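You operate a simulated robot arm through the tools that you are given. There is no shell and no other tool.

Carry out the task below with a simulated robot arm. There is one attempt and no reset: what you move stays moved.

TASK
Top the yellow hub's oil up to between the marks of its window.
Fine: draw the hub slider open, pour from the green oil bottle without spilling, stand it back and shut the slider. Set down upright: oil bottle. Where these are worked on the way, their far stop is far enough and under half their travel is too little: hub slider.

It is judged by the outcome, as a careful person would: the job done as asked, and still so three seconds after it is handed in. It fails if anything else is knocked over, pushed out of place, dropped, spilled or broken.

THE ROBOT
A 6-joint arm with a two-finger parallel gripper, fixed in place. Base frame: the origin is at the foot of the arm, x ahead of it, y to its left, z up. Lengths are in mm, angles in rad, forces in N, time in s.
With the tool pointing down near the work surface it reaches from about 140 to 600 mm from the base axis. Its first joint turns from -1.152 to 1.152 rad. Payload 2.7 kg.
The tool frame sits at the grasp point between the pads (the TCP): z along the fingers, y along the line on which they close. The tips reach 23 mm beyond it. The gripper opens to 94 mm. The fingers are 38 mm wide and 10 mm thick; the gripper's body (54 by 96 mm) begins 39 mm behind the TCP.
Orientation is that of the tool frame in the base frame, as [roll, pitch, yaw] about the fixed x, y, z axes, in that order (R = Rz(yaw) Ry(pitch) Rx(roll)). With the fingers straight down and closing along the base's y, the tool's x points along the base's -x, its y along +y and its z along -z.

THE INTERFACE
- The arm moves only by the tool send_rows. Its argument "deltas" is a list of rows, each an object of numbers (a shift or turn left out is 0, a gripper value left out holds the last): "tx", "ty", "tz": the shift along the tool's x, y, z in mm; "wx", "wy", "wz": the turn, a rotation vector about the tool's x, y, z in rad. In form: [{"tx": .., "ty": .., "tz": .., "wx": .., "wy": .., "wz": ..}, ...]. A call has 1 to 20 rows; each row shifts and turns the commanded pose from where the row before left it, along the tool's axes as they then stand. "fingers" is the closure, from 0 (fully open) to 1 (shut), set as the call begins (left out, the last holds). Each row takes 0.2 s and may step no farther than 50 mm and 0.15 rad from the row before; otherwise, or with a gripper value out of range, the whole call is refused. A pose out of reach is approached as far as the arm can. The call stops where the force on the tool passes 40 N (or 10 N more than at its start, if that is more) or the arm is blocked; 0.2 s more then pass. The fingers move at their own pace (about 45 mm/s each) and stop on an object; they squeeze with about 31 N. The grip force told is the motor's: it shows also when the fingers shut on nothing. Time passes only in rows, and 0.2 s behind the last, so rows that do not move let the fingers close. It gives the time, the measured TCP pose, the force on the tool (base axes), the opening and the grip force at its end, in the units of the frame above (readings bear some noise), with the torque about the TCP (base axes, N m) and any sound that the robot's microphone picked up, and new pictures: "show" is both (left out), scene, wrist or none.
- Cameras (640 x 400 px; columns grow to the right, rows downward): "scene" is fixed at [61.9, -430.5, 1385.7]; the picture's right is [0.86, -0.50, 0.00], its down [-0.37, -0.64, -0.67] and it looks along [0.34, 0.58, -0.74] (base axes); focal length 310 px, centre (320, 200). "wrist" rides on the gripper at [87, 16, -74] in the tool frame; the picture's right is [-0.18, 0.98, 0.00], its down [-0.58, -0.11, -0.81] and it looks along [-0.79, -0.15, 0.59] (tool axes); focal length 243 px, centre (320, 200). There is no depth. A picture from a camera that has moved, and an enlarged one, comes with that camera's place and axes in the base frame and with its lens.
- close_up(camera, box): a new picture of the part [left, top, right, bottom] of that camera's present view, enlarged. The clock stands still meanwhile.
- hand_in(): hands the job in; it is judged then, once.

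Places have to be worked out from the pictures, the camera data and where the tool is seen. Open the gripper and draw the arm clear of the work before you hand the job in, unless the task says otherwise.

The tools are called after "Call:" as name(argument=value, ...) on one line, values as JSON. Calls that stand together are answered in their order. send_rows: Moves the arm, as the interface text tells. Its arguments: {"type":"object","properties":{"deltas":{"type":"array","items":{"type":"object","properties":{"tx":{"type":"number"},"ty":{"type":"number"},"tz":{"type":"number"},"wx":{"type":"number"},"wy":{"type":"number"},"wz":{"type":"number"}}}},"fingers":{"type":"number"},"show":{"type":"string","enum":["both","scene","wrist","none"]}},"required":["deltas"]} The other tools are called the same way: close_up (camera, box) takes an enlarged picture of a part of a camera's view; hand_in () hands the job in.

At the start:

```text
t: 0.0
tool_pos: [361.6, 17.9, 892.6]
orientation: [3.139, -0.002, -3.141]
contact_force: [0.5, 0.8, -0.1]
torque: [0.01, 0.01, 0.02]
gripper_width: 94.1
grasp_force: 0.1
```

scene: 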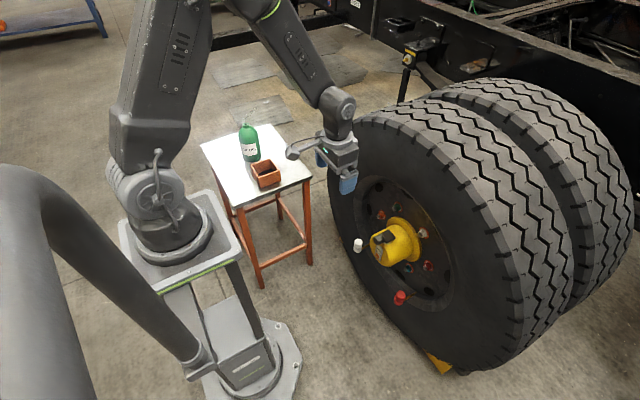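
wrist: 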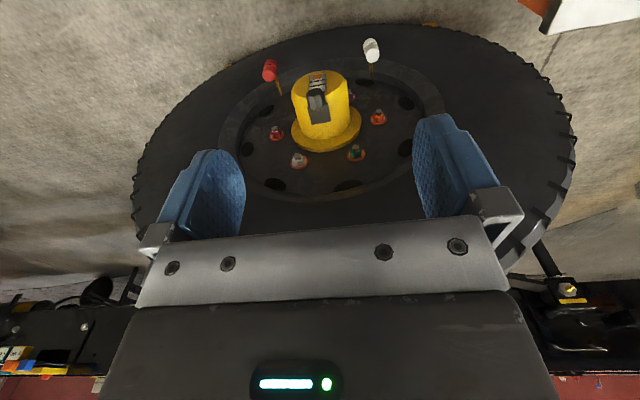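

The pictures show a wheel with a yellow hub, and a table with the green bottle and a small box. I'll look closer at the hub and the bottle before moving.

Call:
close_up(camera="scene", box=[340, 200, 460, 275])

Call:
close_up(camera="scene", box=[190, 110, 350, 210])

Call:
close_up(camera="wrist", box=[240, 30, 400, 130])

```text
5.33 times, centred on (400, 238) of scene
camera zoom: at [61.9, -430.5, 1385.7], right [0.86, -0.5, 0.0], down [-0.37, -0.64, -0.67], along [0.34, 0.58, -0.74], focal length 1655 px, centre (-107, 0)
```

zoom: 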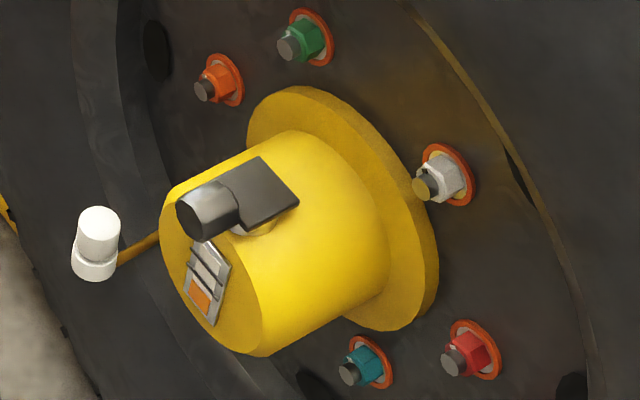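

```text
4.00 times, centred on (270, 160) of scene
camera zoom: at [61.9, -430.5, 1385.7], right [0.86, -0.5, 0.0], down [-0.37, -0.64, -0.67], along [0.34, 0.58, -0.74], focal length 1242 px, centre (520, 360)
```

zoom: 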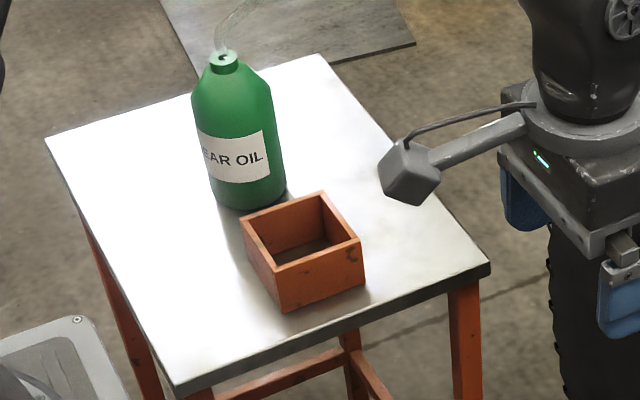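

```text
4.00 times, centred on (320, 80) of wrist
camera zoom: at [275.2, 34.1, 966.2], right [0.18, 0.98, 0.0], down [0.58, -0.11, 0.81], along [0.79, -0.15, -0.59], focal length 970 px, centre (320, 680)
```

zoom: 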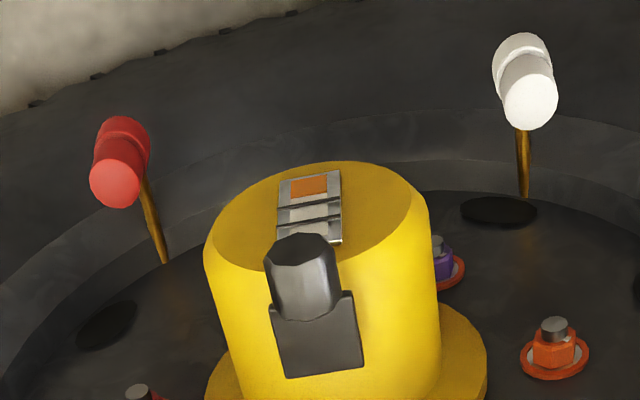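

I estimate the slider knob at about (523,-20,540), with z=0 at the floor by the pedestal foot. I'll lower the tool toward the hub, staying short of it, to get a better wrist view.

Call:
send_rows(deltas=[{"tz": 40, "tx": 5}, {"tz": 40, "tx": 5}, {"tz": 40, "tx": 5}, {"tz": 40, "tx": 5}, {"tz": 40, "tx": 5}], fingers=0)

```text
t: 1.2
tool_pos: [337.1, 17.3, 692.7]
orientation: [3.141, 0.001, -3.14]
contact_force: [-0.4, -0.8, 0.3]
torque: [0.0, 0.01, 0.0]
gripper_width: 94.1
grasp_force: 0.1
camera wrist: at [250.0, 34.5, 766.8], right [0.18, 0.98, 0.0], down [0.58, -0.11, 0.81], along [0.79, -0.15, -0.59], focal length 243 px, centre (320, 200)
```

scene: 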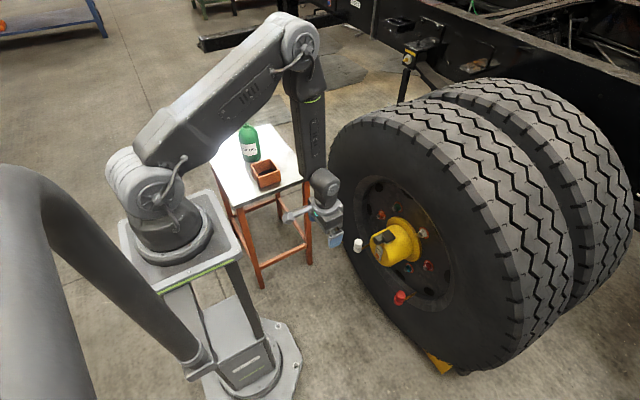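
wrist: 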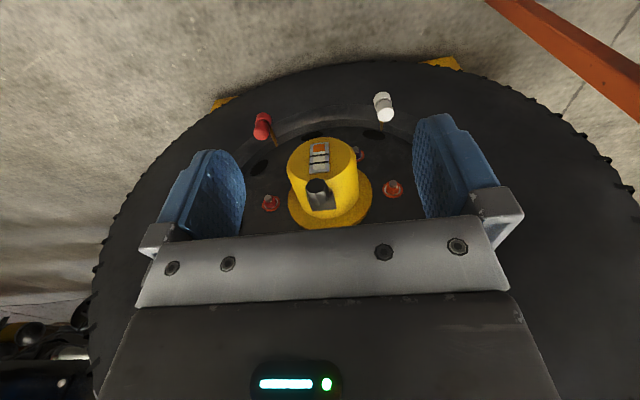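

The hub is in clear view now. I'll take enlarged views of it from both cameras.

Call:
close_up(camera="wrist", box=[240, 120, 400, 220])

Call:
close_up(camera="scene", box=[360, 213, 424, 253])

Call:
close_up(camera="scene", box=[200, 100, 328, 180])

```text
4.00 times, centred on (320, 170) of wrist
camera zoom: at [250.0, 34.5, 766.8], right [0.18, 0.98, 0.0], down [0.58, -0.11, 0.81], along [0.79, -0.15, -0.59], focal length 970 px, centre (320, 320)
```

zoom: 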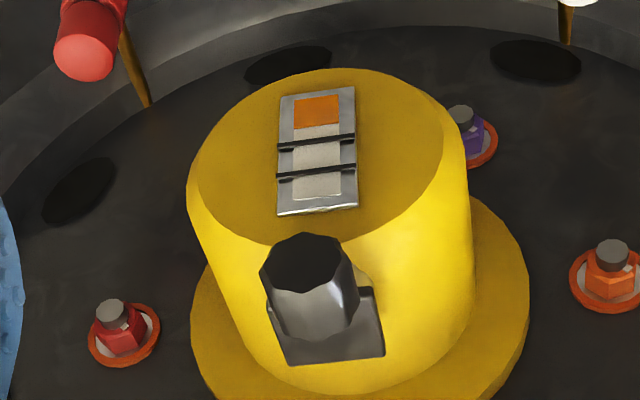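

```text
10.00 times, centred on (392, 233) of scene
camera zoom: at [61.9, -430.5, 1385.7], right [0.86, -0.5, 0.0], down [-0.37, -0.64, -0.67], along [0.34, 0.58, -0.74], focal length 3104 px, centre (-400, -130)
```

zoom: 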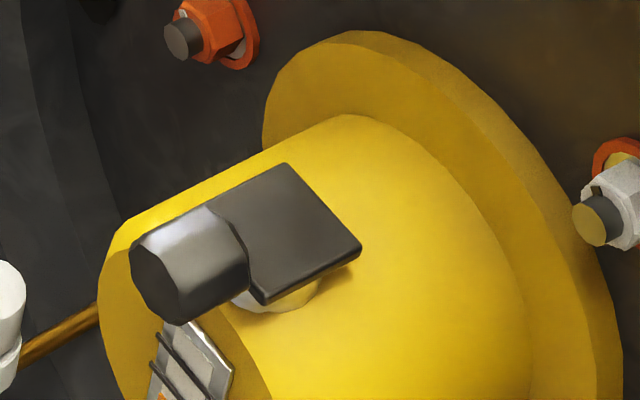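

```text
5.00 times, centred on (264, 140) of scene
camera zoom: at [61.9, -430.5, 1385.7], right [0.86, -0.5, 0.0], down [-0.37, -0.64, -0.67], along [0.34, 0.58, -0.74], focal length 1552 px, centre (600, 500)
```

zoom: 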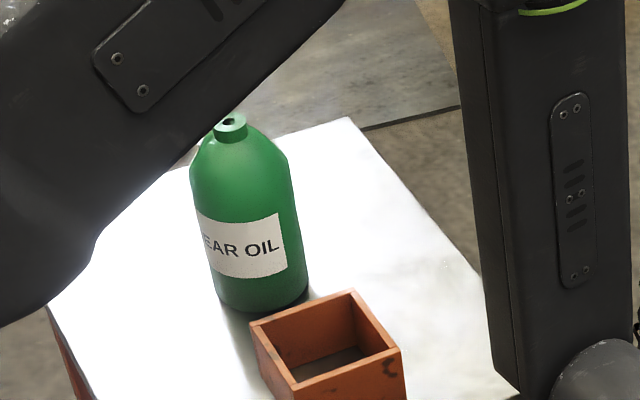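

Triangulating between the two cameras puts the slider knob end face at about (512,-19,543). The knob is about 32 mm wide and spans x 512–534, and the plate spans x 534–581. The hub axis runs along x, so drawing the slider probably means pulling toward -x. I'll move above the knob first.

Call:
send_rows(deltas=[{"tx": -30, "ty": -6.1, "tz": 5}, {"tx": -30, "ty": -6.1, "tz": 5}, {"tx": -30, "ty": -6.1, "tz": 5}, {"tx": -30, "ty": -6.1, "tz": 5}, {"tx": -30, "ty": -6.1, "tz": 5}, {"tx": -30, "ty": -6.1, "tz": 5}, {}])

```text
t: 2.8
tool_pos: [516.2, -18.9, 660.9]
orientation: [3.139, -0.002, 3.141]
contact_force: [-0.7, 0.0, 0.6]
torque: [0.0, 0.0, -0.02]
gripper_width: 94.2
grasp_force: 0.0
camera wrist: at [430.3, -2.0, 735.8], right [0.18, 0.98, 0.0], down [0.58, -0.11, 0.81], along [0.79, -0.15, -0.59], focal length 243 px, centre (320, 200)
```

scene: 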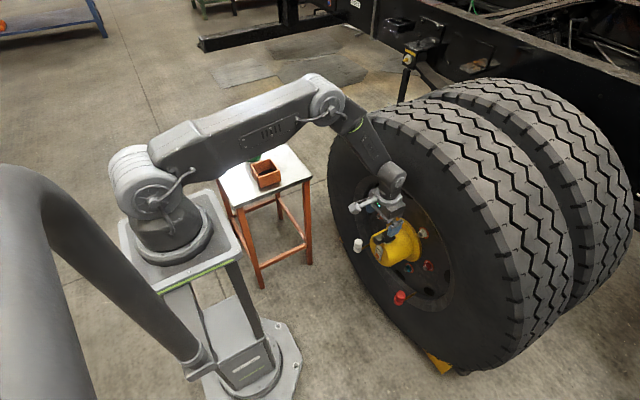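
wrist: 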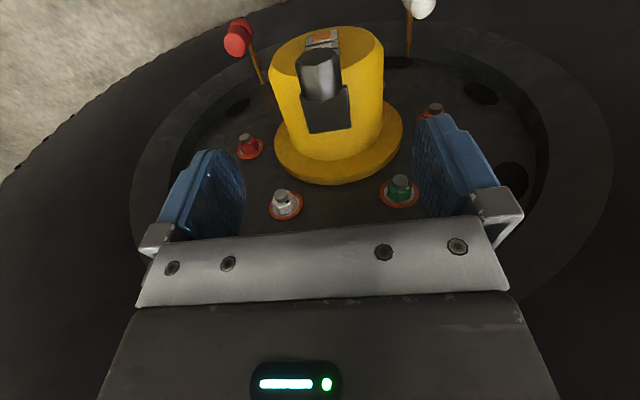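

The reach is fine. I'll descend straight down until the open fingers straddle the knob.

Call:
send_rows(deltas=[{"tz": 30}, {"tz": 30}, {"tz": 25}, {"tz": 15}, {"tz": 14}, {}])

Call:
close_up(camera="scene", box=[345, 185, 441, 245])

```text
t: 4.2
tool_pos: [515.8, -19.2, 547.8]
orientation: [3.139, -0.002, 3.142]
contact_force: [0.4, 0.5, -0.3]
torque: [0.0, -0.01, 0.0]
gripper_width: 93.9
grasp_force: 0.1
camera wrist: at [429.7, -1.9, 621.8], right [0.18, 0.98, 0.0], down [0.58, -0.11, 0.81], along [0.79, -0.15, -0.59], focal length 243 px, centre (320, 200)
```

scene: 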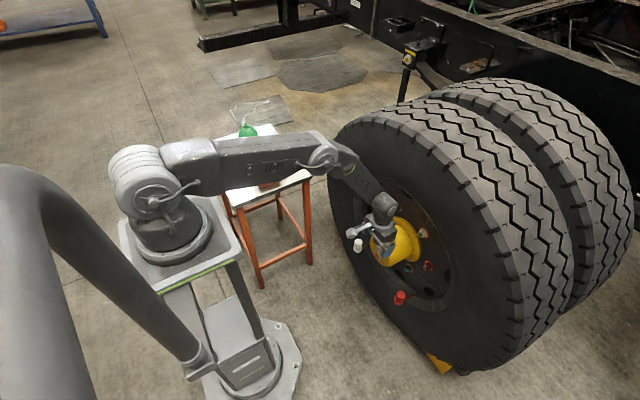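
wrist: 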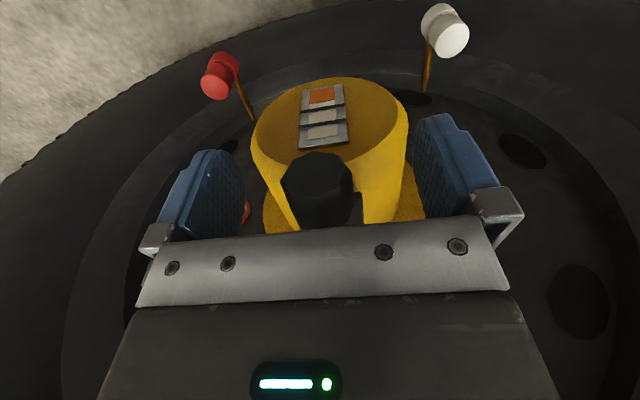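

```text
6.67 times, centred on (393, 215) of scene
camera zoom: at [61.9, -430.5, 1385.7], right [0.86, -0.5, 0.0], down [-0.37, -0.64, -0.67], along [0.34, 0.58, -0.74], focal length 2069 px, centre (-167, 100)
```

zoom: 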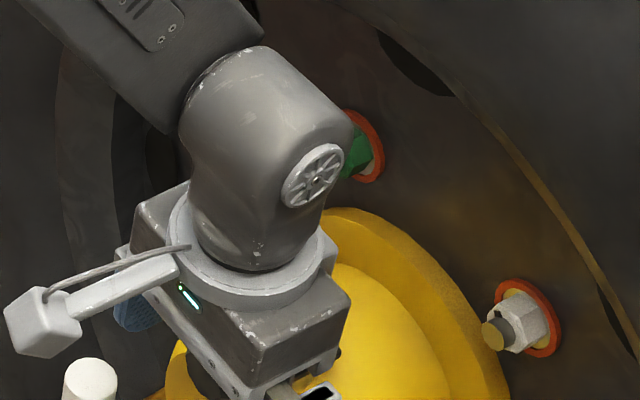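

The fingers straddle the knob. I'll close on it now.

Call:
send_rows(deltas=[{}, {}, {}, {}, {}, {}], fingers=1, show="wrist")

```text
t: 5.6
tool_pos: [515.6, -19.5, 547.6]
orientation: [3.14, -0.002, -3.14]
contact_force: [-0.3, -19.3, 0.4]
torque: [0.06, -0.15, 0.32]
gripper_width: 30.5
grasp_force: 45.2
camera wrist: at [429.6, -3.3, 621.9], right [0.18, 0.98, 0.0], down [0.58, -0.11, 0.81], along [0.79, -0.15, -0.59], focal length 243 px, centre (320, 200)
```

wrist: 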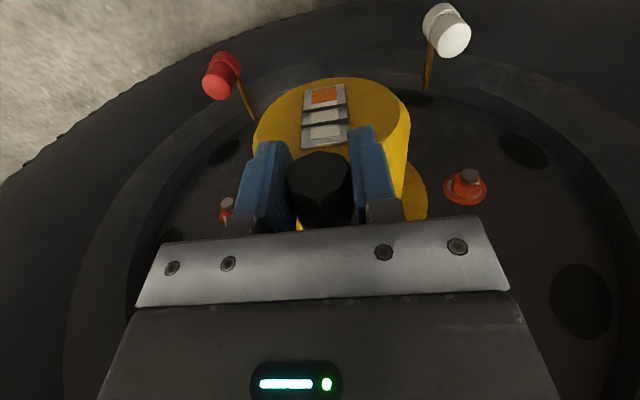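

The knob is gripped at 30.5 mm, with a side load of about 19 N, so I'll ease 1 mm toward -y and then pull gently along -x.

Call:
send_rows(deltas=[{"ty": -1}, {}, {"tx": 3}, {"tx": 3}, {"tx": 3}], show="wrist")

```text
t: 6.8
tool_pos: [507.1, -20.4, 546.6]
orientation: [3.14, -0.002, -3.141]
contact_force: [0.6, -19.4, -2.5]
torque: [0.03, 0.1, 0.41]
gripper_width: 30.6
grasp_force: 44.7
camera wrist: at [420.5, -3.4, 622.0], right [0.18, 0.98, 0.0], down [0.58, -0.11, 0.81], along [0.79, -0.15, -0.59], focal length 243 px, centre (320, 200)
```

wrist: 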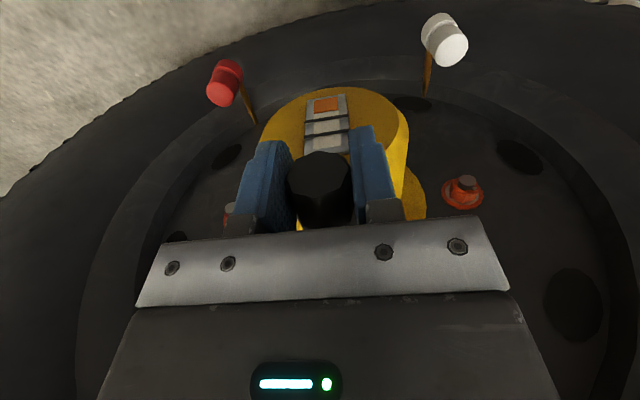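

The knob moves with the fingers toward -x with little resistance. I'll keep drawing it toward its stop.

Call:
send_rows(deltas=[{"tx": 4}, {"tx": 4}, {"tx": 4}, {"tx": 4}, {"tx": 4}, {"tx": 4}])

Call:
close_up(camera="scene", box=[345, 195, 441, 255])

```text
t: 8.2
tool_pos: [483.6, -20.4, 547.8]
orientation: [3.139, 0.0, 3.14]
contact_force: [0.4, -21.0, 0.4]
torque: [0.01, -0.09, 0.4]
gripper_width: 30.6
grasp_force: 45.3
camera wrist: at [397.0, -3.3, 621.9], right [0.19, 0.98, 0.0], down [0.58, -0.11, 0.81], along [0.79, -0.15, -0.59], focal length 243 px, centre (320, 200)
```

scene: 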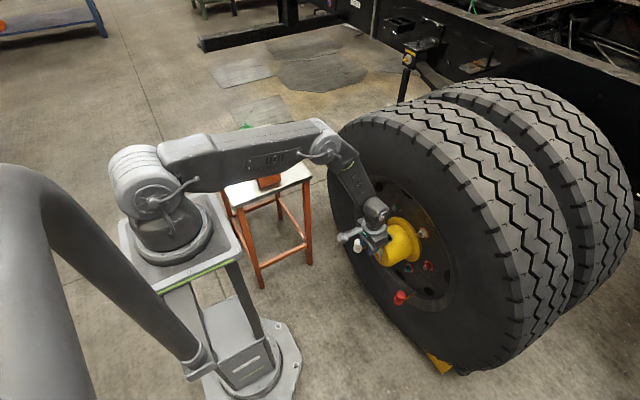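
wrist: 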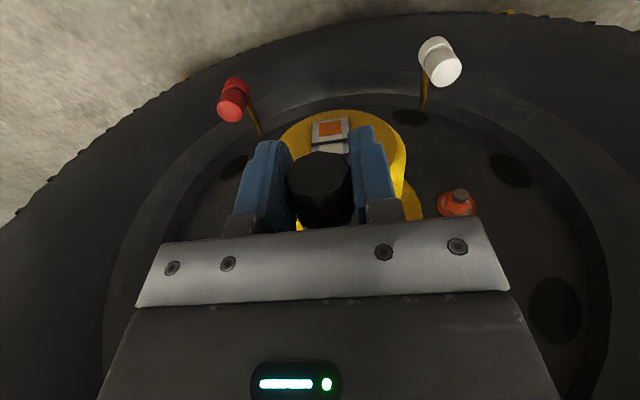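

```text
6.67 times, centred on (393, 225) of scene
camera zoom: at [61.9, -430.8, 1385.6], right [0.86, -0.5, 0.0], down [-0.37, -0.64, -0.67], along [0.34, 0.58, -0.74], focal length 2069 px, centre (-167, 33)
```

zoom: 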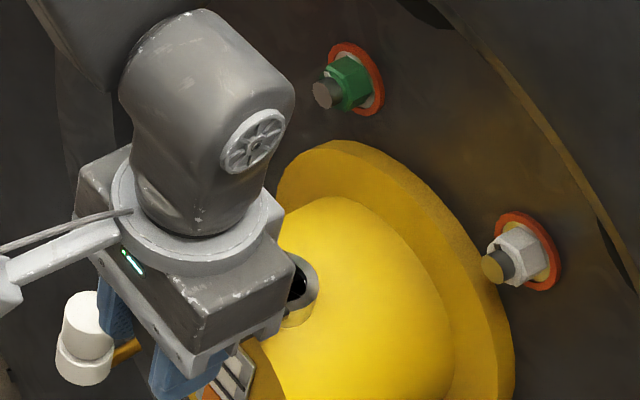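

The slider has opened about 32 mm and the filler hole is showing. I'll continue to the stop.

Call:
send_rows(deltas=[{"tx": 3}, {"tx": 3}, {"tx": 3}, {"tx": 3}, {"tx": 3}, {"tx": 3}, {"tx": 3}, {"tx": 3}])

Call:
close_up(camera="scene", box=[345, 195, 441, 255])

```text
t: 9.4
tool_pos: [473.0, -20.0, 548.3]
orientation: [3.138, 0.011, 3.142]
contact_force: [10.3, 0.8, -13.3]
torque: [-0.06, 0.45, -0.21]
gripper_width: 30.6
grasp_force: 45.1
stopped in row 5: the force on the tool passed its limit at 43 N (the readings are from after the stop); the commanded pose is now the measured one
camera wrist: at [385.6, -3.3, 621.1], right [0.18, 0.98, 0.0], down [0.57, -0.11, 0.81], along [0.8, -0.15, -0.58], focal length 243 px, centre (320, 200)
```

scene: 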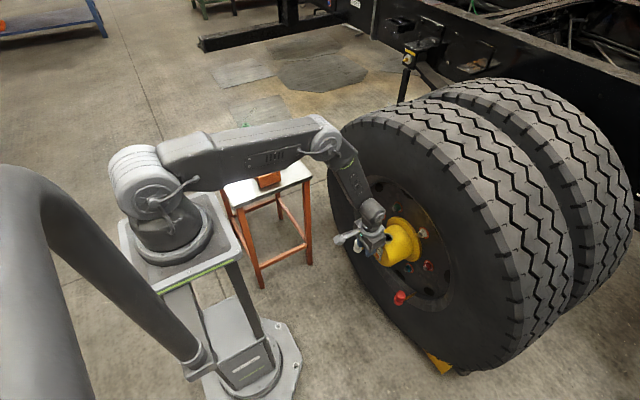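
wrist: 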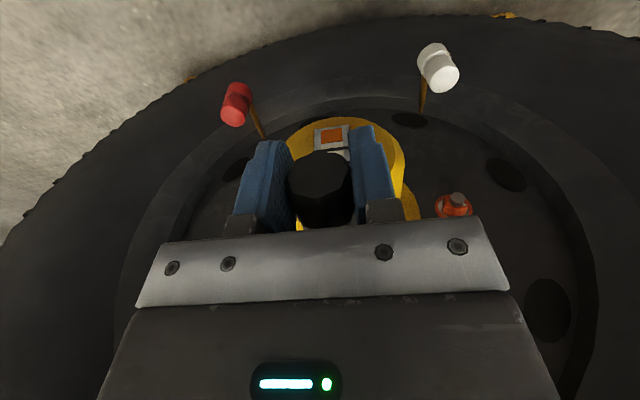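

```text
6.67 times, centred on (393, 225) of scene
camera zoom: at [62.3, -430.5, 1385.7], right [0.86, -0.5, 0.0], down [-0.37, -0.64, -0.67], along [0.34, 0.58, -0.74], focal length 2069 px, centre (-167, 33)
```

zoom: 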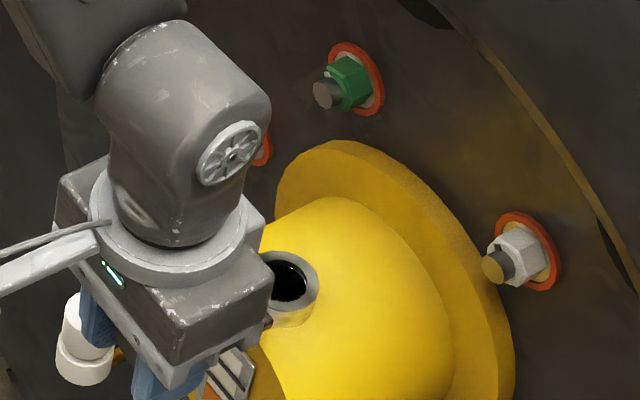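

The slider hit its far stop after about 43 mm of travel, and the filler hole is fully uncovered. I'll release and lift straight up.

Call:
send_rows(deltas=[{}, {}, {}, {}, {}], fingers=0, show="none")

Call:
send_rows(deltas=[{"tz": -10}, {"tz": -20}, {"tz": -30}, {"tz": -35, "tx": 20}, {"tz": -35, "tx": 30}, {"tx": 30}, {}])

Call:
close_up(camera="scene", box=[360, 213, 424, 253])

Call:
close_up(camera="wrist", box=[240, 60, 400, 160])

```text
t: 10.6
tool_pos: [471.2, -20.9, 548.2]
orientation: [3.14, 0.009, 3.141]
contact_force: [-0.1, 0.3, -0.5]
torque: [0.0, 0.01, -0.01]
gripper_width: 94.1
grasp_force: 0.1
```

```text
t: 12.2
tool_pos: [391.3, -20.6, 677.0]
orientation: [3.14, 0.008, -3.141]
contact_force: [0.5, 0.2, 0.5]
torque: [0.01, -0.01, 0.0]
gripper_width: 94.1
grasp_force: 0.0
camera wrist: at [303.8, -3.9, 750.6], right [0.18, 0.98, 0.0], down [0.57, -0.11, 0.81], along [0.8, -0.15, -0.58], focal length 243 px, centre (320, 200)
```

scene: 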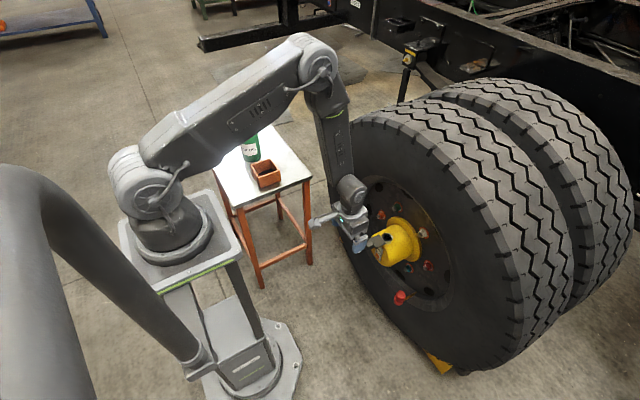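
wrist: 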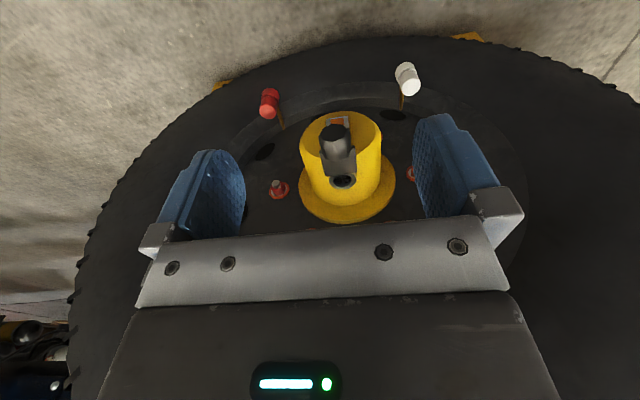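

```text
10.00 times, centred on (392, 233) of scene
camera zoom: at [61.9, -430.5, 1385.7], right [0.86, -0.5, 0.0], down [-0.37, -0.64, -0.67], along [0.34, 0.58, -0.74], focal length 3104 px, centre (-400, -130)
```

zoom: 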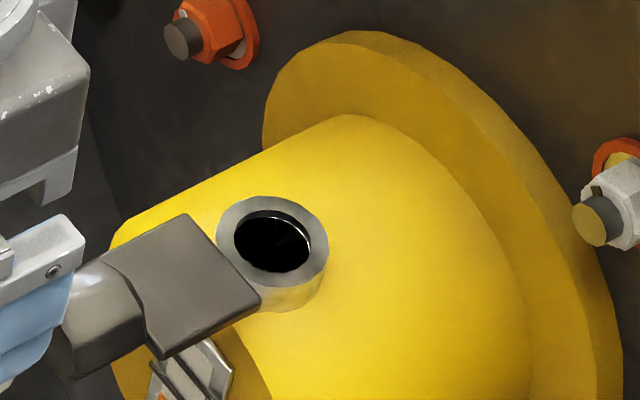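

```text
4.00 times, centred on (320, 110) of wrist
camera zoom: at [303.8, -3.9, 750.6], right [0.18, 0.98, 0.0], down [0.57, -0.11, 0.81], along [0.8, -0.15, -0.58], focal length 970 px, centre (320, 560)
```

zoom: 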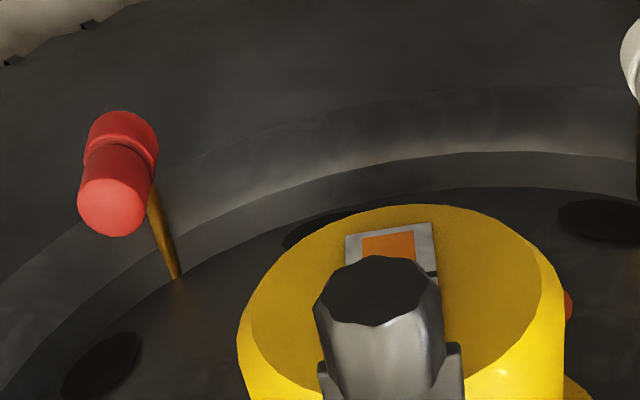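

The hole centre works out at about (561,-20,533), about 26 mm across. Next I'll locate the bottle by raising, swinging toward the table and yawing the wrist camera at it.

Call:
send_rows(deltas=[{"tz": -30}, {"tz": -30}, {"tz": -30, "tx": 10}, {"tz": -30, "tx": 20}, {"tz": -30, "tx": 20, "ty": 10}, {"tz": -20, "tx": 20, "ty": 30}, {"tx": 20, "ty": 40}, {"tx": 20, "ty": 40}, {"tx": 20, "ty": 40}, {"tx": 20, "ty": 40}, {"tx": 10, "ty": 40}, {"ty": 40}, {"ty": 30}, {"wz": -0.15}, {"wz": -0.15}, {"wz": -0.15}, {"wz": -0.15}, {"wz": -0.15}, {"wz": -0.15}])

Call:
close_up(camera="scene", box=[360, 218, 424, 258])

```text
t: 16.2
tool_pos: [228.8, 289.3, 846.6]
orientation: [-3.136, 0.007, -2.239]
contact_force: [-0.1, 0.4, -0.1]
torque: [0.0, -0.01, -0.05]
gripper_width: 94.0
grasp_force: 0.1
camera wrist: at [162.6, 231.7, 920.2], right [-0.66, 0.75, 0.0], down [0.44, 0.39, 0.81], along [0.61, 0.53, -0.58], focal length 243 px, centre (320, 200)
```

scene: 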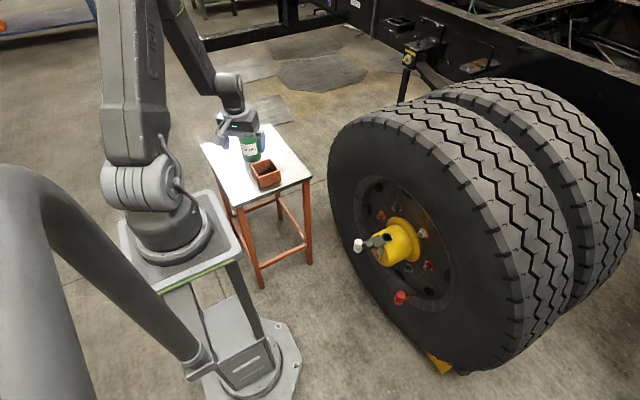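
wrist: 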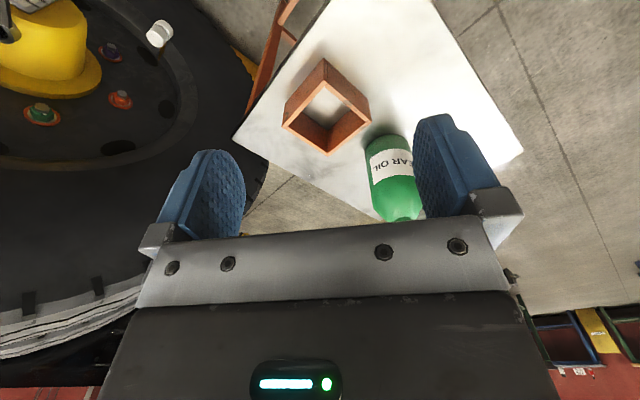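

```text
10.00 times, centred on (392, 238) of scene
camera zoom: at [61.9, -430.5, 1385.7], right [0.86, -0.5, 0.0], down [-0.37, -0.64, -0.67], along [0.34, 0.58, -0.74], focal length 3104 px, centre (-400, -180)
```

zoom: 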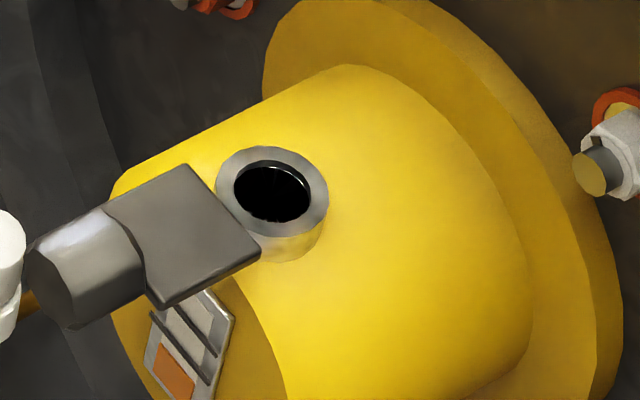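

The marks in the window and the low oil level are readable in the scene view. I'll zoom on the bottle from both cameras to triangulate it.

Call:
close_up(camera="wrist", box=[272, 50, 448, 160])

Call:
close_up(camera="wrist", box=[342, 120, 470, 240])

Call:
close_up(camera="scene", box=[200, 120, 328, 200])

```text
3.64 times, centred on (360, 105) of wrist
camera zoom: at [162.6, 231.7, 920.2], right [-0.66, 0.75, 0.0], down [0.44, 0.39, 0.81], along [0.61, 0.53, -0.58], focal length 882 px, centre (174, 546)
```

zoom: 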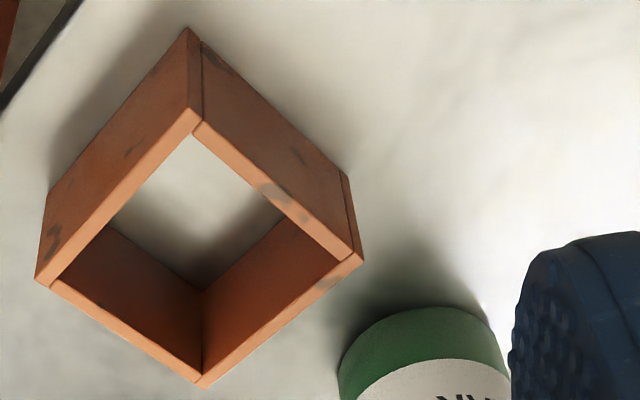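

```text
3.33 times, centred on (406, 180) of wrist
camera zoom: at [162.6, 231.7, 920.2], right [-0.66, 0.75, 0.0], down [0.44, 0.39, 0.81], along [0.61, 0.53, -0.58], focal length 809 px, centre (33, 267)
```

zoom: 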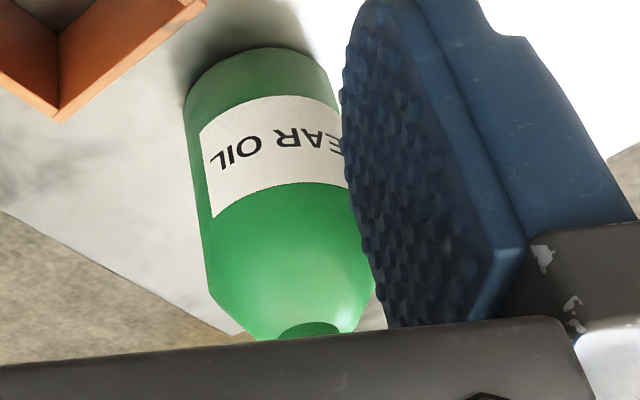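

```text
5.00 times, centred on (264, 160) of scene
camera zoom: at [61.9, -430.5, 1385.7], right [0.86, -0.5, 0.0], down [-0.37, -0.64, -0.67], along [0.34, 0.58, -0.74], focal length 1552 px, centre (600, 400)
```

zoom: 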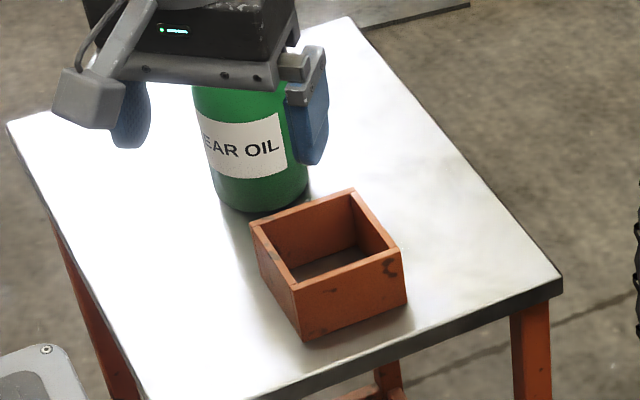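

Triangulation gives these positions:
- **Table:** top at z≈612.
- **Bottle:** axis at about (301,499), about 73 mm wide, with the neck top at z≈761.
- **Orange box:** x 262–340, y 325–405, top at z≈661.

I'll grasp the bottle with the tool pitched 25° below horizontal, heading about 0.95 rad. First I'll move out and pitch the tool up while still high.

Call:
send_rows(deltas=[{"tx": -33, "wz": -0.025}, {"tx": -33, "wz": -0.025}, {"tx": -34}, {"wy": -0.1417}, {"wy": -0.1417}, {"wy": -0.1417}, {"wy": -0.1417}, {"wy": -0.1417}, {"wy": -0.1417}, {"wy": -0.1417}, {"wy": -0.1417}, {}])

```text
t: 18.8
tool_pos: [288.6, 370.4, 847.2]
orientation: [-3.125, 0.356, -2.19]
contact_force: [-0.6, -0.1, -0.4]
torque: [0.01, 0.01, 0.01]
gripper_width: 93.9
grasp_force: 0.1
out of reach, approached as far as the arm can: row 6, 7, 8, 9, 10, 11
camera wrist: at [211.5, 293.8, 886.4], right [-0.7, 0.72, 0.05], down [0.23, 0.16, 0.96], along [0.68, 0.68, -0.28], focal length 243 px, centre (320, 200)
```

scene: 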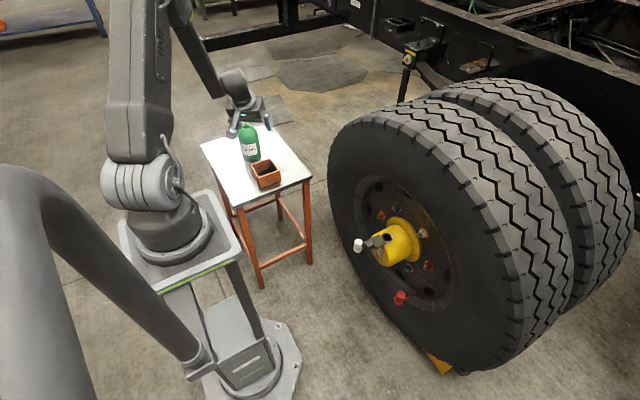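
wrist: 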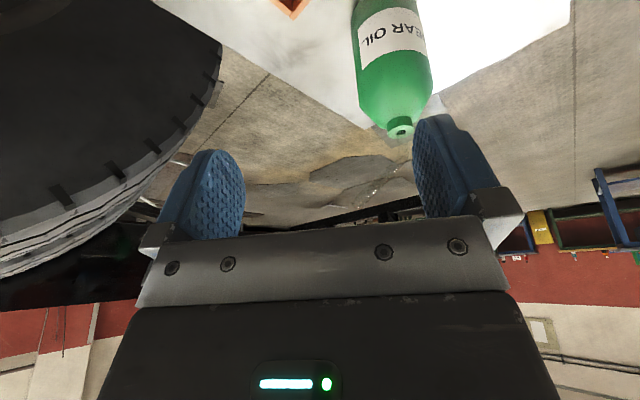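

The pitch stopped at about 20° from vertical, reported as out of reach, so it may be a wrist joint limit. I'll send an idle row to see whether the commanded pose differs from the measured one.

Call:
send_rows(deltas=[{}], show="none")

Call:
send_rows(deltas=[{"wy": 0.1}], show="none")

```text
t: 19.2
tool_pos: [287.3, 370.3, 847.7]
orientation: [-3.127, 0.356, -2.191]
contact_force: [0.5, 0.8, -0.5]
torque: [0.0, -0.03, 0.01]
gripper_width: 94.0
grasp_force: 0.1
```

```text
t: 19.6
tool_pos: [290.3, 369.1, 847.6]
orientation: [-3.127, 0.254, -2.191]
contact_force: [-0.3, 0.3, 1.1]
torque: [-0.01, -0.04, 0.0]
gripper_width: 94.0
grasp_force: 0.1
```

The commanded pose snaps to the measured one, which is convenient. I'll check whether the wrist can reach the outward-pointing direction by swinging the tool around the forearm axis instead of straight through.

Call:
send_rows(deltas=[{"wx": 0.15}, {"wx": 0.15}, {"wx": 0.15}, {"wx": 0.15}], show="none")

```text
t: 20.6
tool_pos: [309.0, 355.8, 845.9]
orientation: [-2.525, 0.257, -2.193]
contact_force: [-0.3, 0.0, 0.3]
torque: [-0.04, 0.01, -0.02]
gripper_width: 94.2
grasp_force: 0.1
out of reach, approached as far as the arm can: row 3, 4
```

That limit was just the first joint, because the wrist had moved left past 1.15 rad. I'll undo it and try swinging the other way.

Call:
send_rows(deltas=[{"wx": -0.15}, {"wx": -0.15}, {"wx": -0.15}, {"wx": -0.15}, {"wx": -0.15}, {"wx": -0.15}, {"wx": -0.15}, {"wx": -0.15}], show="none")

Call:
send_rows(deltas=[{"wy": -0.15}, {"wy": -0.15}, {"wy": -0.15}, {"wy": -0.15}])

```text
t: 22.4
tool_pos: [307.7, 355.5, 844.9]
orientation: [2.556, 0.258, -2.192]
contact_force: [0.3, 0.4, 0.1]
torque: [0.03, -0.01, 0.0]
gripper_width: 94.0
grasp_force: 0.1
```

```text
t: 23.4
tool_pos: [309.3, 355.0, 844.0]
orientation: [2.345, 0.727, -2.626]
contact_force: [-0.3, 0.0, -0.7]
torque: [-0.01, -0.02, -0.01]
gripper_width: 93.9
grasp_force: 0.3
camera wrist: at [236.4, 267.3, 834.5], right [-0.63, 0.43, 0.65], down [0.42, -0.51, 0.75], along [0.66, 0.74, 0.14], focal length 243 px, centre (320, 200)
```

scene: 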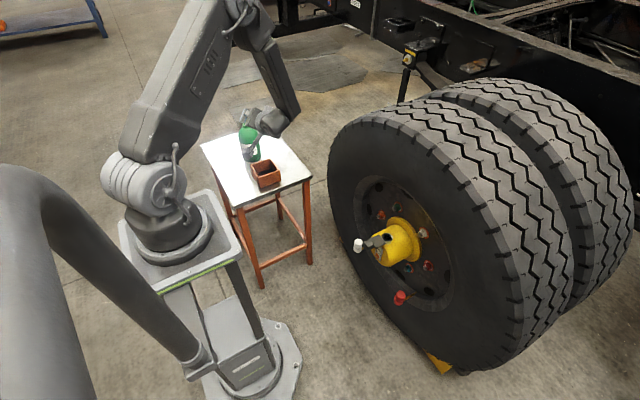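
wrist: 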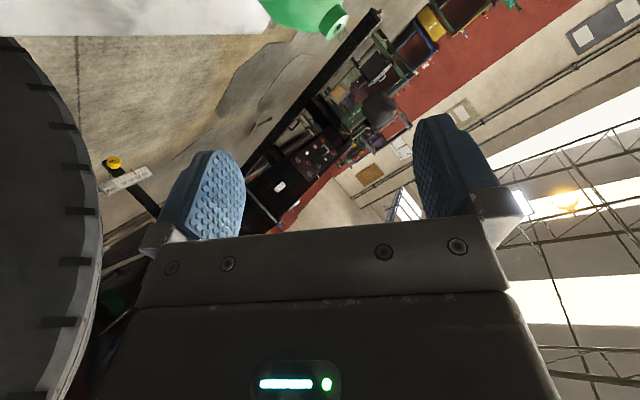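

Swinging sideways works: the tool now points along +y, about 31° below horizontal, so the wrist can get past the straight-line limit. I'll rotate to the grasp orientation, heading 0.95 rad and 25° down with the camera below.

Call:
send_rows(deltas=[{"wx": 0.086, "wy": -0.054, "wz": -0.0794}, {"wx": 0.086, "wy": -0.054, "wz": -0.0794}, {"wx": 0.086, "wy": -0.054, "wz": -0.0794}, {"wx": 0.086, "wy": -0.054, "wz": -0.0794}, {"wx": 0.086, "wy": -0.054, "wz": -0.0794}, {}])

```text
t: 24.8
tool_pos: [310.0, 356.3, 846.1]
orientation: [3.007, 1.104, -2.286]
contact_force: [0.3, -0.4, -0.3]
torque: [0.01, 0.0, -0.01]
gripper_width: 93.7
grasp_force: 0.0
out of reach, approached as far as the arm can: row 5
camera wrist: at [234.5, 280.3, 801.8], right [-0.76, 0.61, 0.22], down [-0.12, -0.47, 0.87], along [0.64, 0.63, 0.43], focal length 243 px, centre (320, 200)
```

scene: 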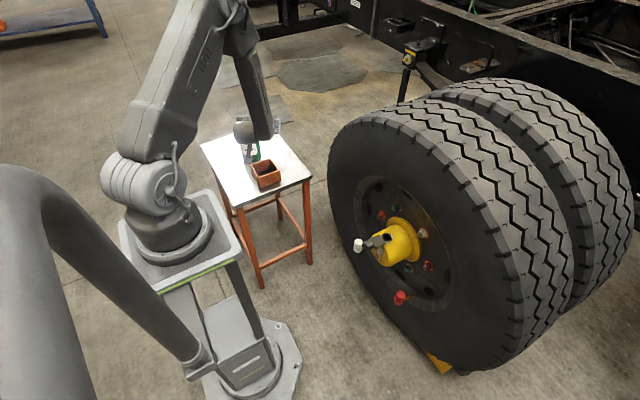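
wrist: 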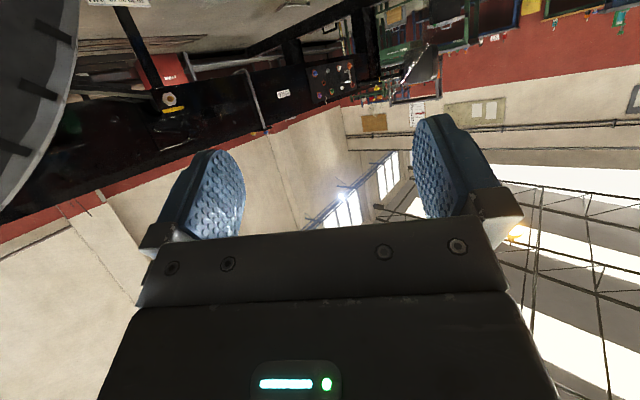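

The orientation is nearly there but up against a joint limit, either joint 4 or joint 6. I'll roll the tool half a turn about its own axis. That puts the camera on top, clear of the box and table, and unwinds joint 6.

Call:
send_rows(deltas=[{"wz": 0.15}, {"wz": 0.15}, {"wz": 0.15}, {"wz": 0.15}, {"wz": 0.15}, {"wz": 0.15}, {"wz": 0.15}, {"wz": 0.15}, {"wz": 0.15}, {"wz": 0.15}, {"wz": 0.15}, {"wz": 0.15}, {"wz": 0.15}, {"wz": 0.15}, {"wz": 0.15}, {"wz": 0.15}, {"wz": 0.15}, {"wz": 0.15}, {"wz": 0.15}, {"wz": 0.15}])

```text
t: 29.0
tool_pos: [308.1, 355.5, 847.0]
orientation: [2.999, -1.101, 1.168]
contact_force: [-0.1, -0.3, 0.2]
torque: [-0.02, -0.01, -0.01]
gripper_width: 93.8
grasp_force: 0.0
camera wrist: at [302.0, 328.2, 955.9], right [0.81, -0.57, -0.1], down [-0.58, -0.8, -0.17], along [0.01, 0.19, -0.98], focal length 243 px, centre (320, 200)
```

scene: 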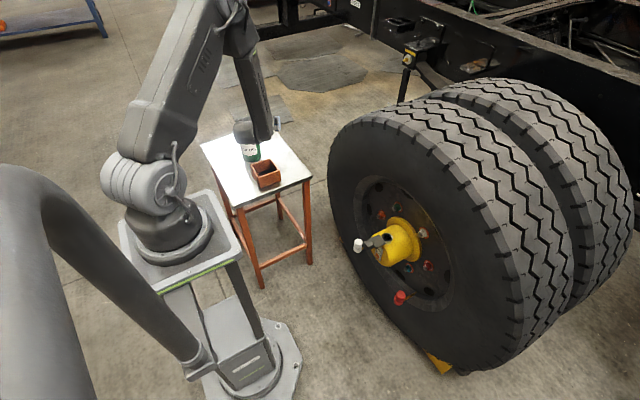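
wrist: 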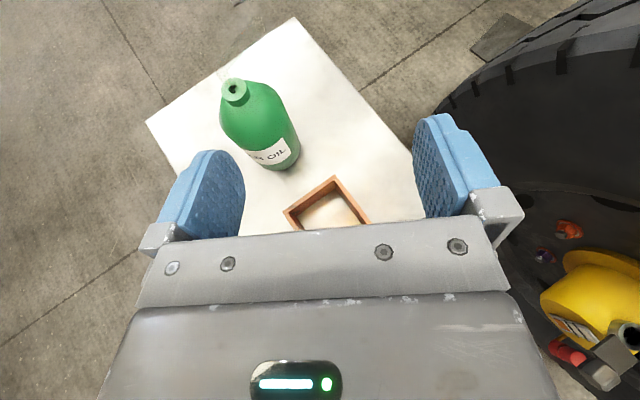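

The camera-up pose works. The neck hole triangulates to about (300,499,761), which confirms the bottle position. I'll level the tool at heading 1.0 and 15° down, and move to a pre-grasp about 130 mm short of the bottle.

Call:
send_rows(deltas=[{"wx": -0.0074, "wy": 0.101, "wz": 0.0373}, {"wx": -0.0074, "wy": 0.101, "wz": 0.0373}, {"tx": -24.8, "ty": -16.9, "tz": 2.8}, {"tx": -24.8, "ty": -16.9, "tz": 2.8}, {"tx": -24.8, "ty": -16.9, "tz": 2.8}, {"tx": -24.8, "ty": -16.9, "tz": 2.8}, {"tx": -24.8, "ty": -16.9, "tz": 2.8}, {}])

```text
t: 30.8
tool_pos: [260.2, 352.0, 721.8]
orientation: [3.139, -1.31, 1.01]
contact_force: [-0.5, -0.1, -0.1]
torque: [-0.02, 0.02, 0.0]
gripper_width: 93.8
grasp_force: 0.0
out of reach, approached as far as the arm can: row 5, 6, 7
camera wrist: at [247.5, 301.3, 823.8], right [0.81, -0.57, -0.18], down [-0.59, -0.73, -0.35], along [0.07, 0.39, -0.92], focal length 243 px, centre (320, 200)
```

scene: 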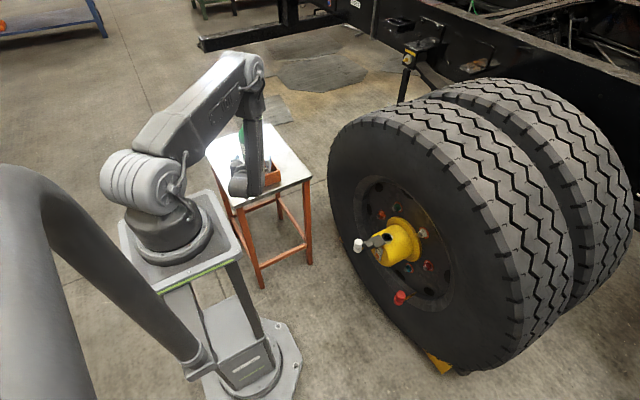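
wrist: 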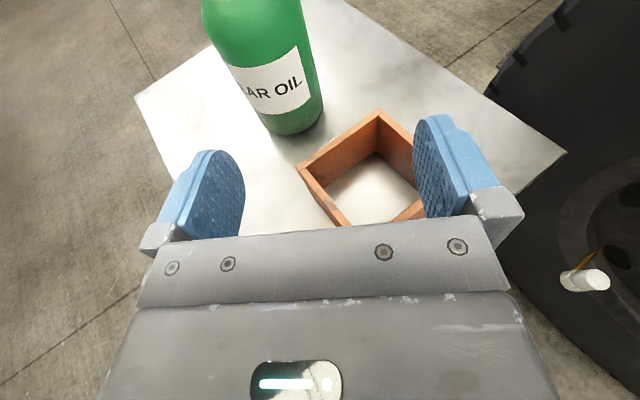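

Joint 4 limits the heading, so I'll use 1.2 rad instead, which stays inside the limit and passes above the box. I'll re-aim and line up about 130 mm short of the bottle.

Call:
send_rows(deltas=[{"wx": 0.0918, "wz": -0.0246}, {"wx": 0.0918, "wz": -0.0246}, {"tx": 8, "ty": -15.8, "tz": 15}, {}])

```text
t: 31.8
tool_pos: [252.6, 372.9, 726.0]
orientation: [3.132, -1.309, 1.199]
contact_force: [-0.6, 0.4, 0.1]
torque: [-0.03, 0.01, -0.02]
gripper_width: 94.0
grasp_force: 0.1
camera wrist: at [248.5, 321.2, 828.3], right [0.9, -0.41, -0.18], down [-0.44, -0.82, -0.35], along [0.0, 0.39, -0.92], focal length 243 px, centre (320, 200)
```

scene: 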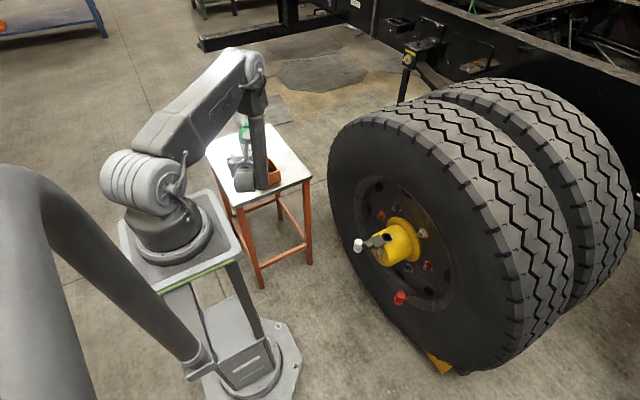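
wrist: 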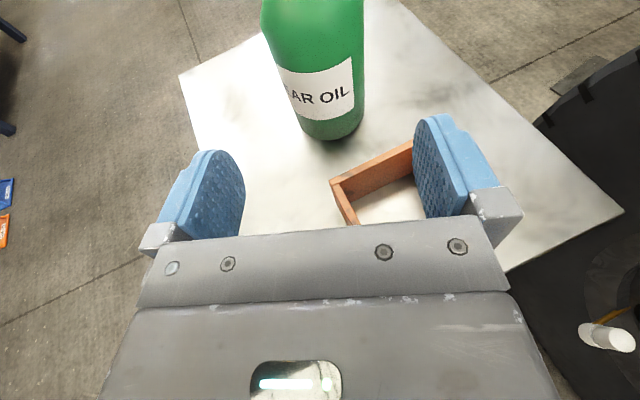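

The bottle is centred laterally within about 2 mm. I'll advance along the tool axis most of the way and then look again.

Call:
send_rows(deltas=[{"tz": 25, "ty": -0.6}, {"tz": 25, "ty": -0.6}, {"tz": 20}, {"tz": 15}, {}])

```text
t: 33.0
tool_pos: [281.9, 449.3, 704.0]
orientation: [3.132, -1.312, 1.201]
contact_force: [-3.7, -11.2, 23.4]
torque: [-1.67, 0.59, 0.03]
gripper_width: 93.9
grasp_force: 0.2
camera wrist: at [278.2, 397.5, 807.1], right [0.9, -0.41, -0.18], down [-0.45, -0.82, -0.36], along [0.0, 0.4, -0.92], focal length 243 px, centre (320, 200)
```

scene: 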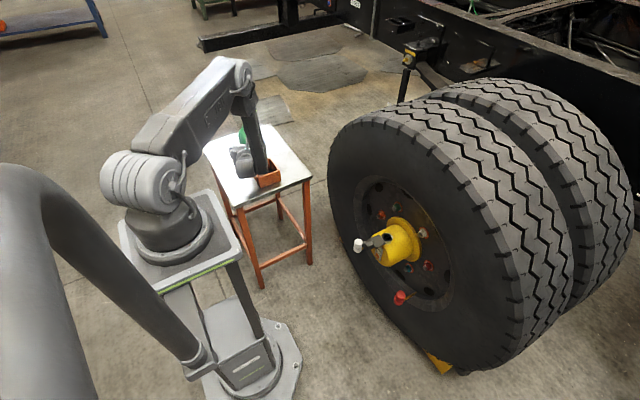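
wrist: 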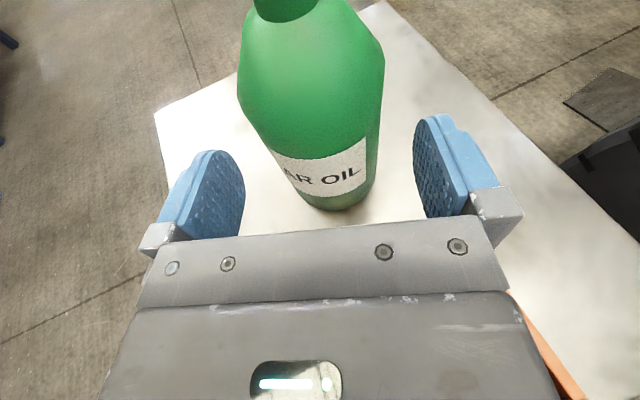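

There is an upward contact force of about 23 N near (263,397), so the gripper's underside is touching the orange box corner. I'll lift straight up at once and then look.

Call:
send_rows(deltas=[{"tx": 14.5, "tz": -3.9}, {"tx": 14.5, "tz": -3.9}, {}])

Call:
close_up(camera="scene", box=[200, 120, 328, 200])

```text
t: 33.8
tool_pos: [281.5, 448.1, 733.1]
orientation: [3.132, -1.309, 1.199]
contact_force: [-0.2, 0.1, 0.2]
torque: [0.01, -0.01, -0.02]
gripper_width: 94.0
grasp_force: 0.0
camera wrist: at [277.5, 397.5, 835.7], right [0.9, -0.41, -0.18], down [-0.45, -0.82, -0.35], along [0.0, 0.39, -0.92], focal length 243 px, centre (320, 200)
```

scene: 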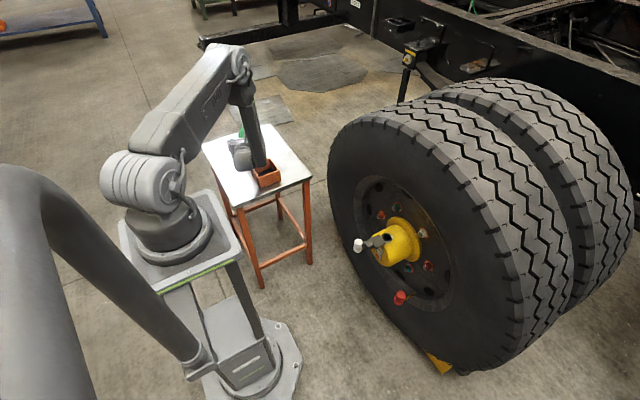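
wrist: 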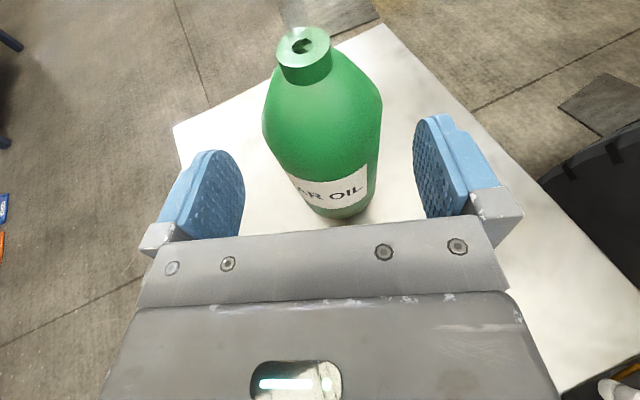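

```text
5.00 times, centred on (264, 160) of scene
camera zoom: at [61.9, -430.5, 1385.7], right [0.86, -0.5, 0.0], down [-0.37, -0.64, -0.67], along [0.34, 0.58, -0.74], focal length 1552 px, centre (600, 400)
```

zoom: 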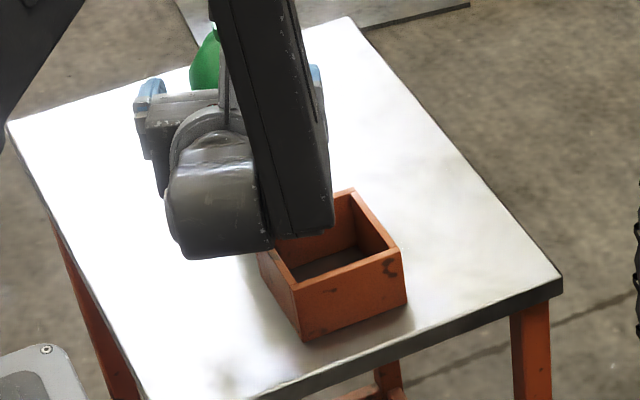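

The box is still at its original spot in the scene view. I'll steepen the tool to 25°, which raises the gripper's rear over the box, then move forward at this height until the bottle is between the fingers.

Call:
send_rows(deltas=[{"wy": -0.087}, {"wy": -0.0875}, {"tz": 12.7, "tx": 5.9}, {"tz": 12.7, "tx": 5.9}, {"tz": 12.8, "tx": 6.0}, {}])

```text
t: 35.2
tool_pos: [297.2, 488.6, 733.3]
orientation: [3.135, -1.134, 1.195]
contact_force: [-0.3, -0.1, 0.9]
torque: [0.03, -0.02, -0.02]
gripper_width: 94.0
grasp_force: 0.0
camera wrist: at [300.4, 454.3, 843.0], right [0.88, -0.44, -0.16], down [-0.46, -0.87, -0.19], along [-0.06, 0.24, -0.97], focal length 243 px, centre (320, 200)
```

scene: 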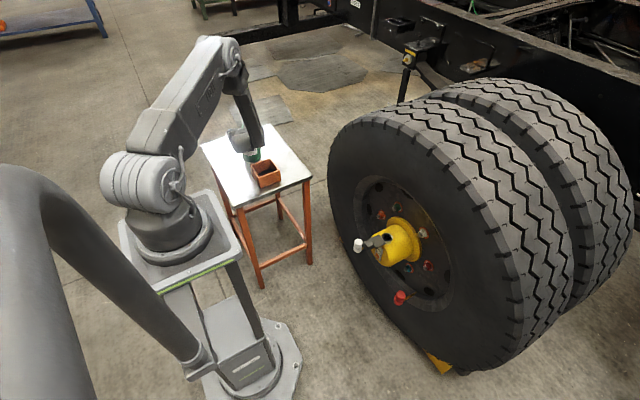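
wrist: 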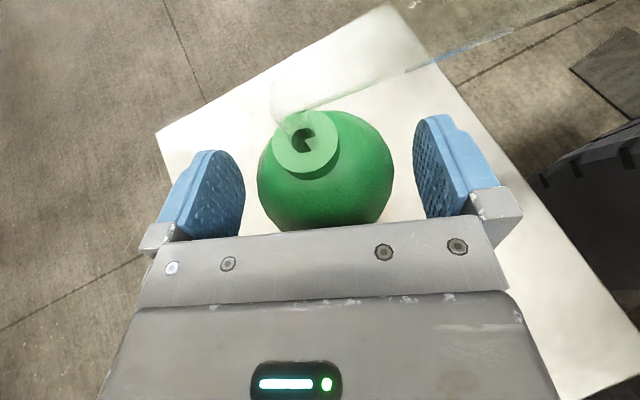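

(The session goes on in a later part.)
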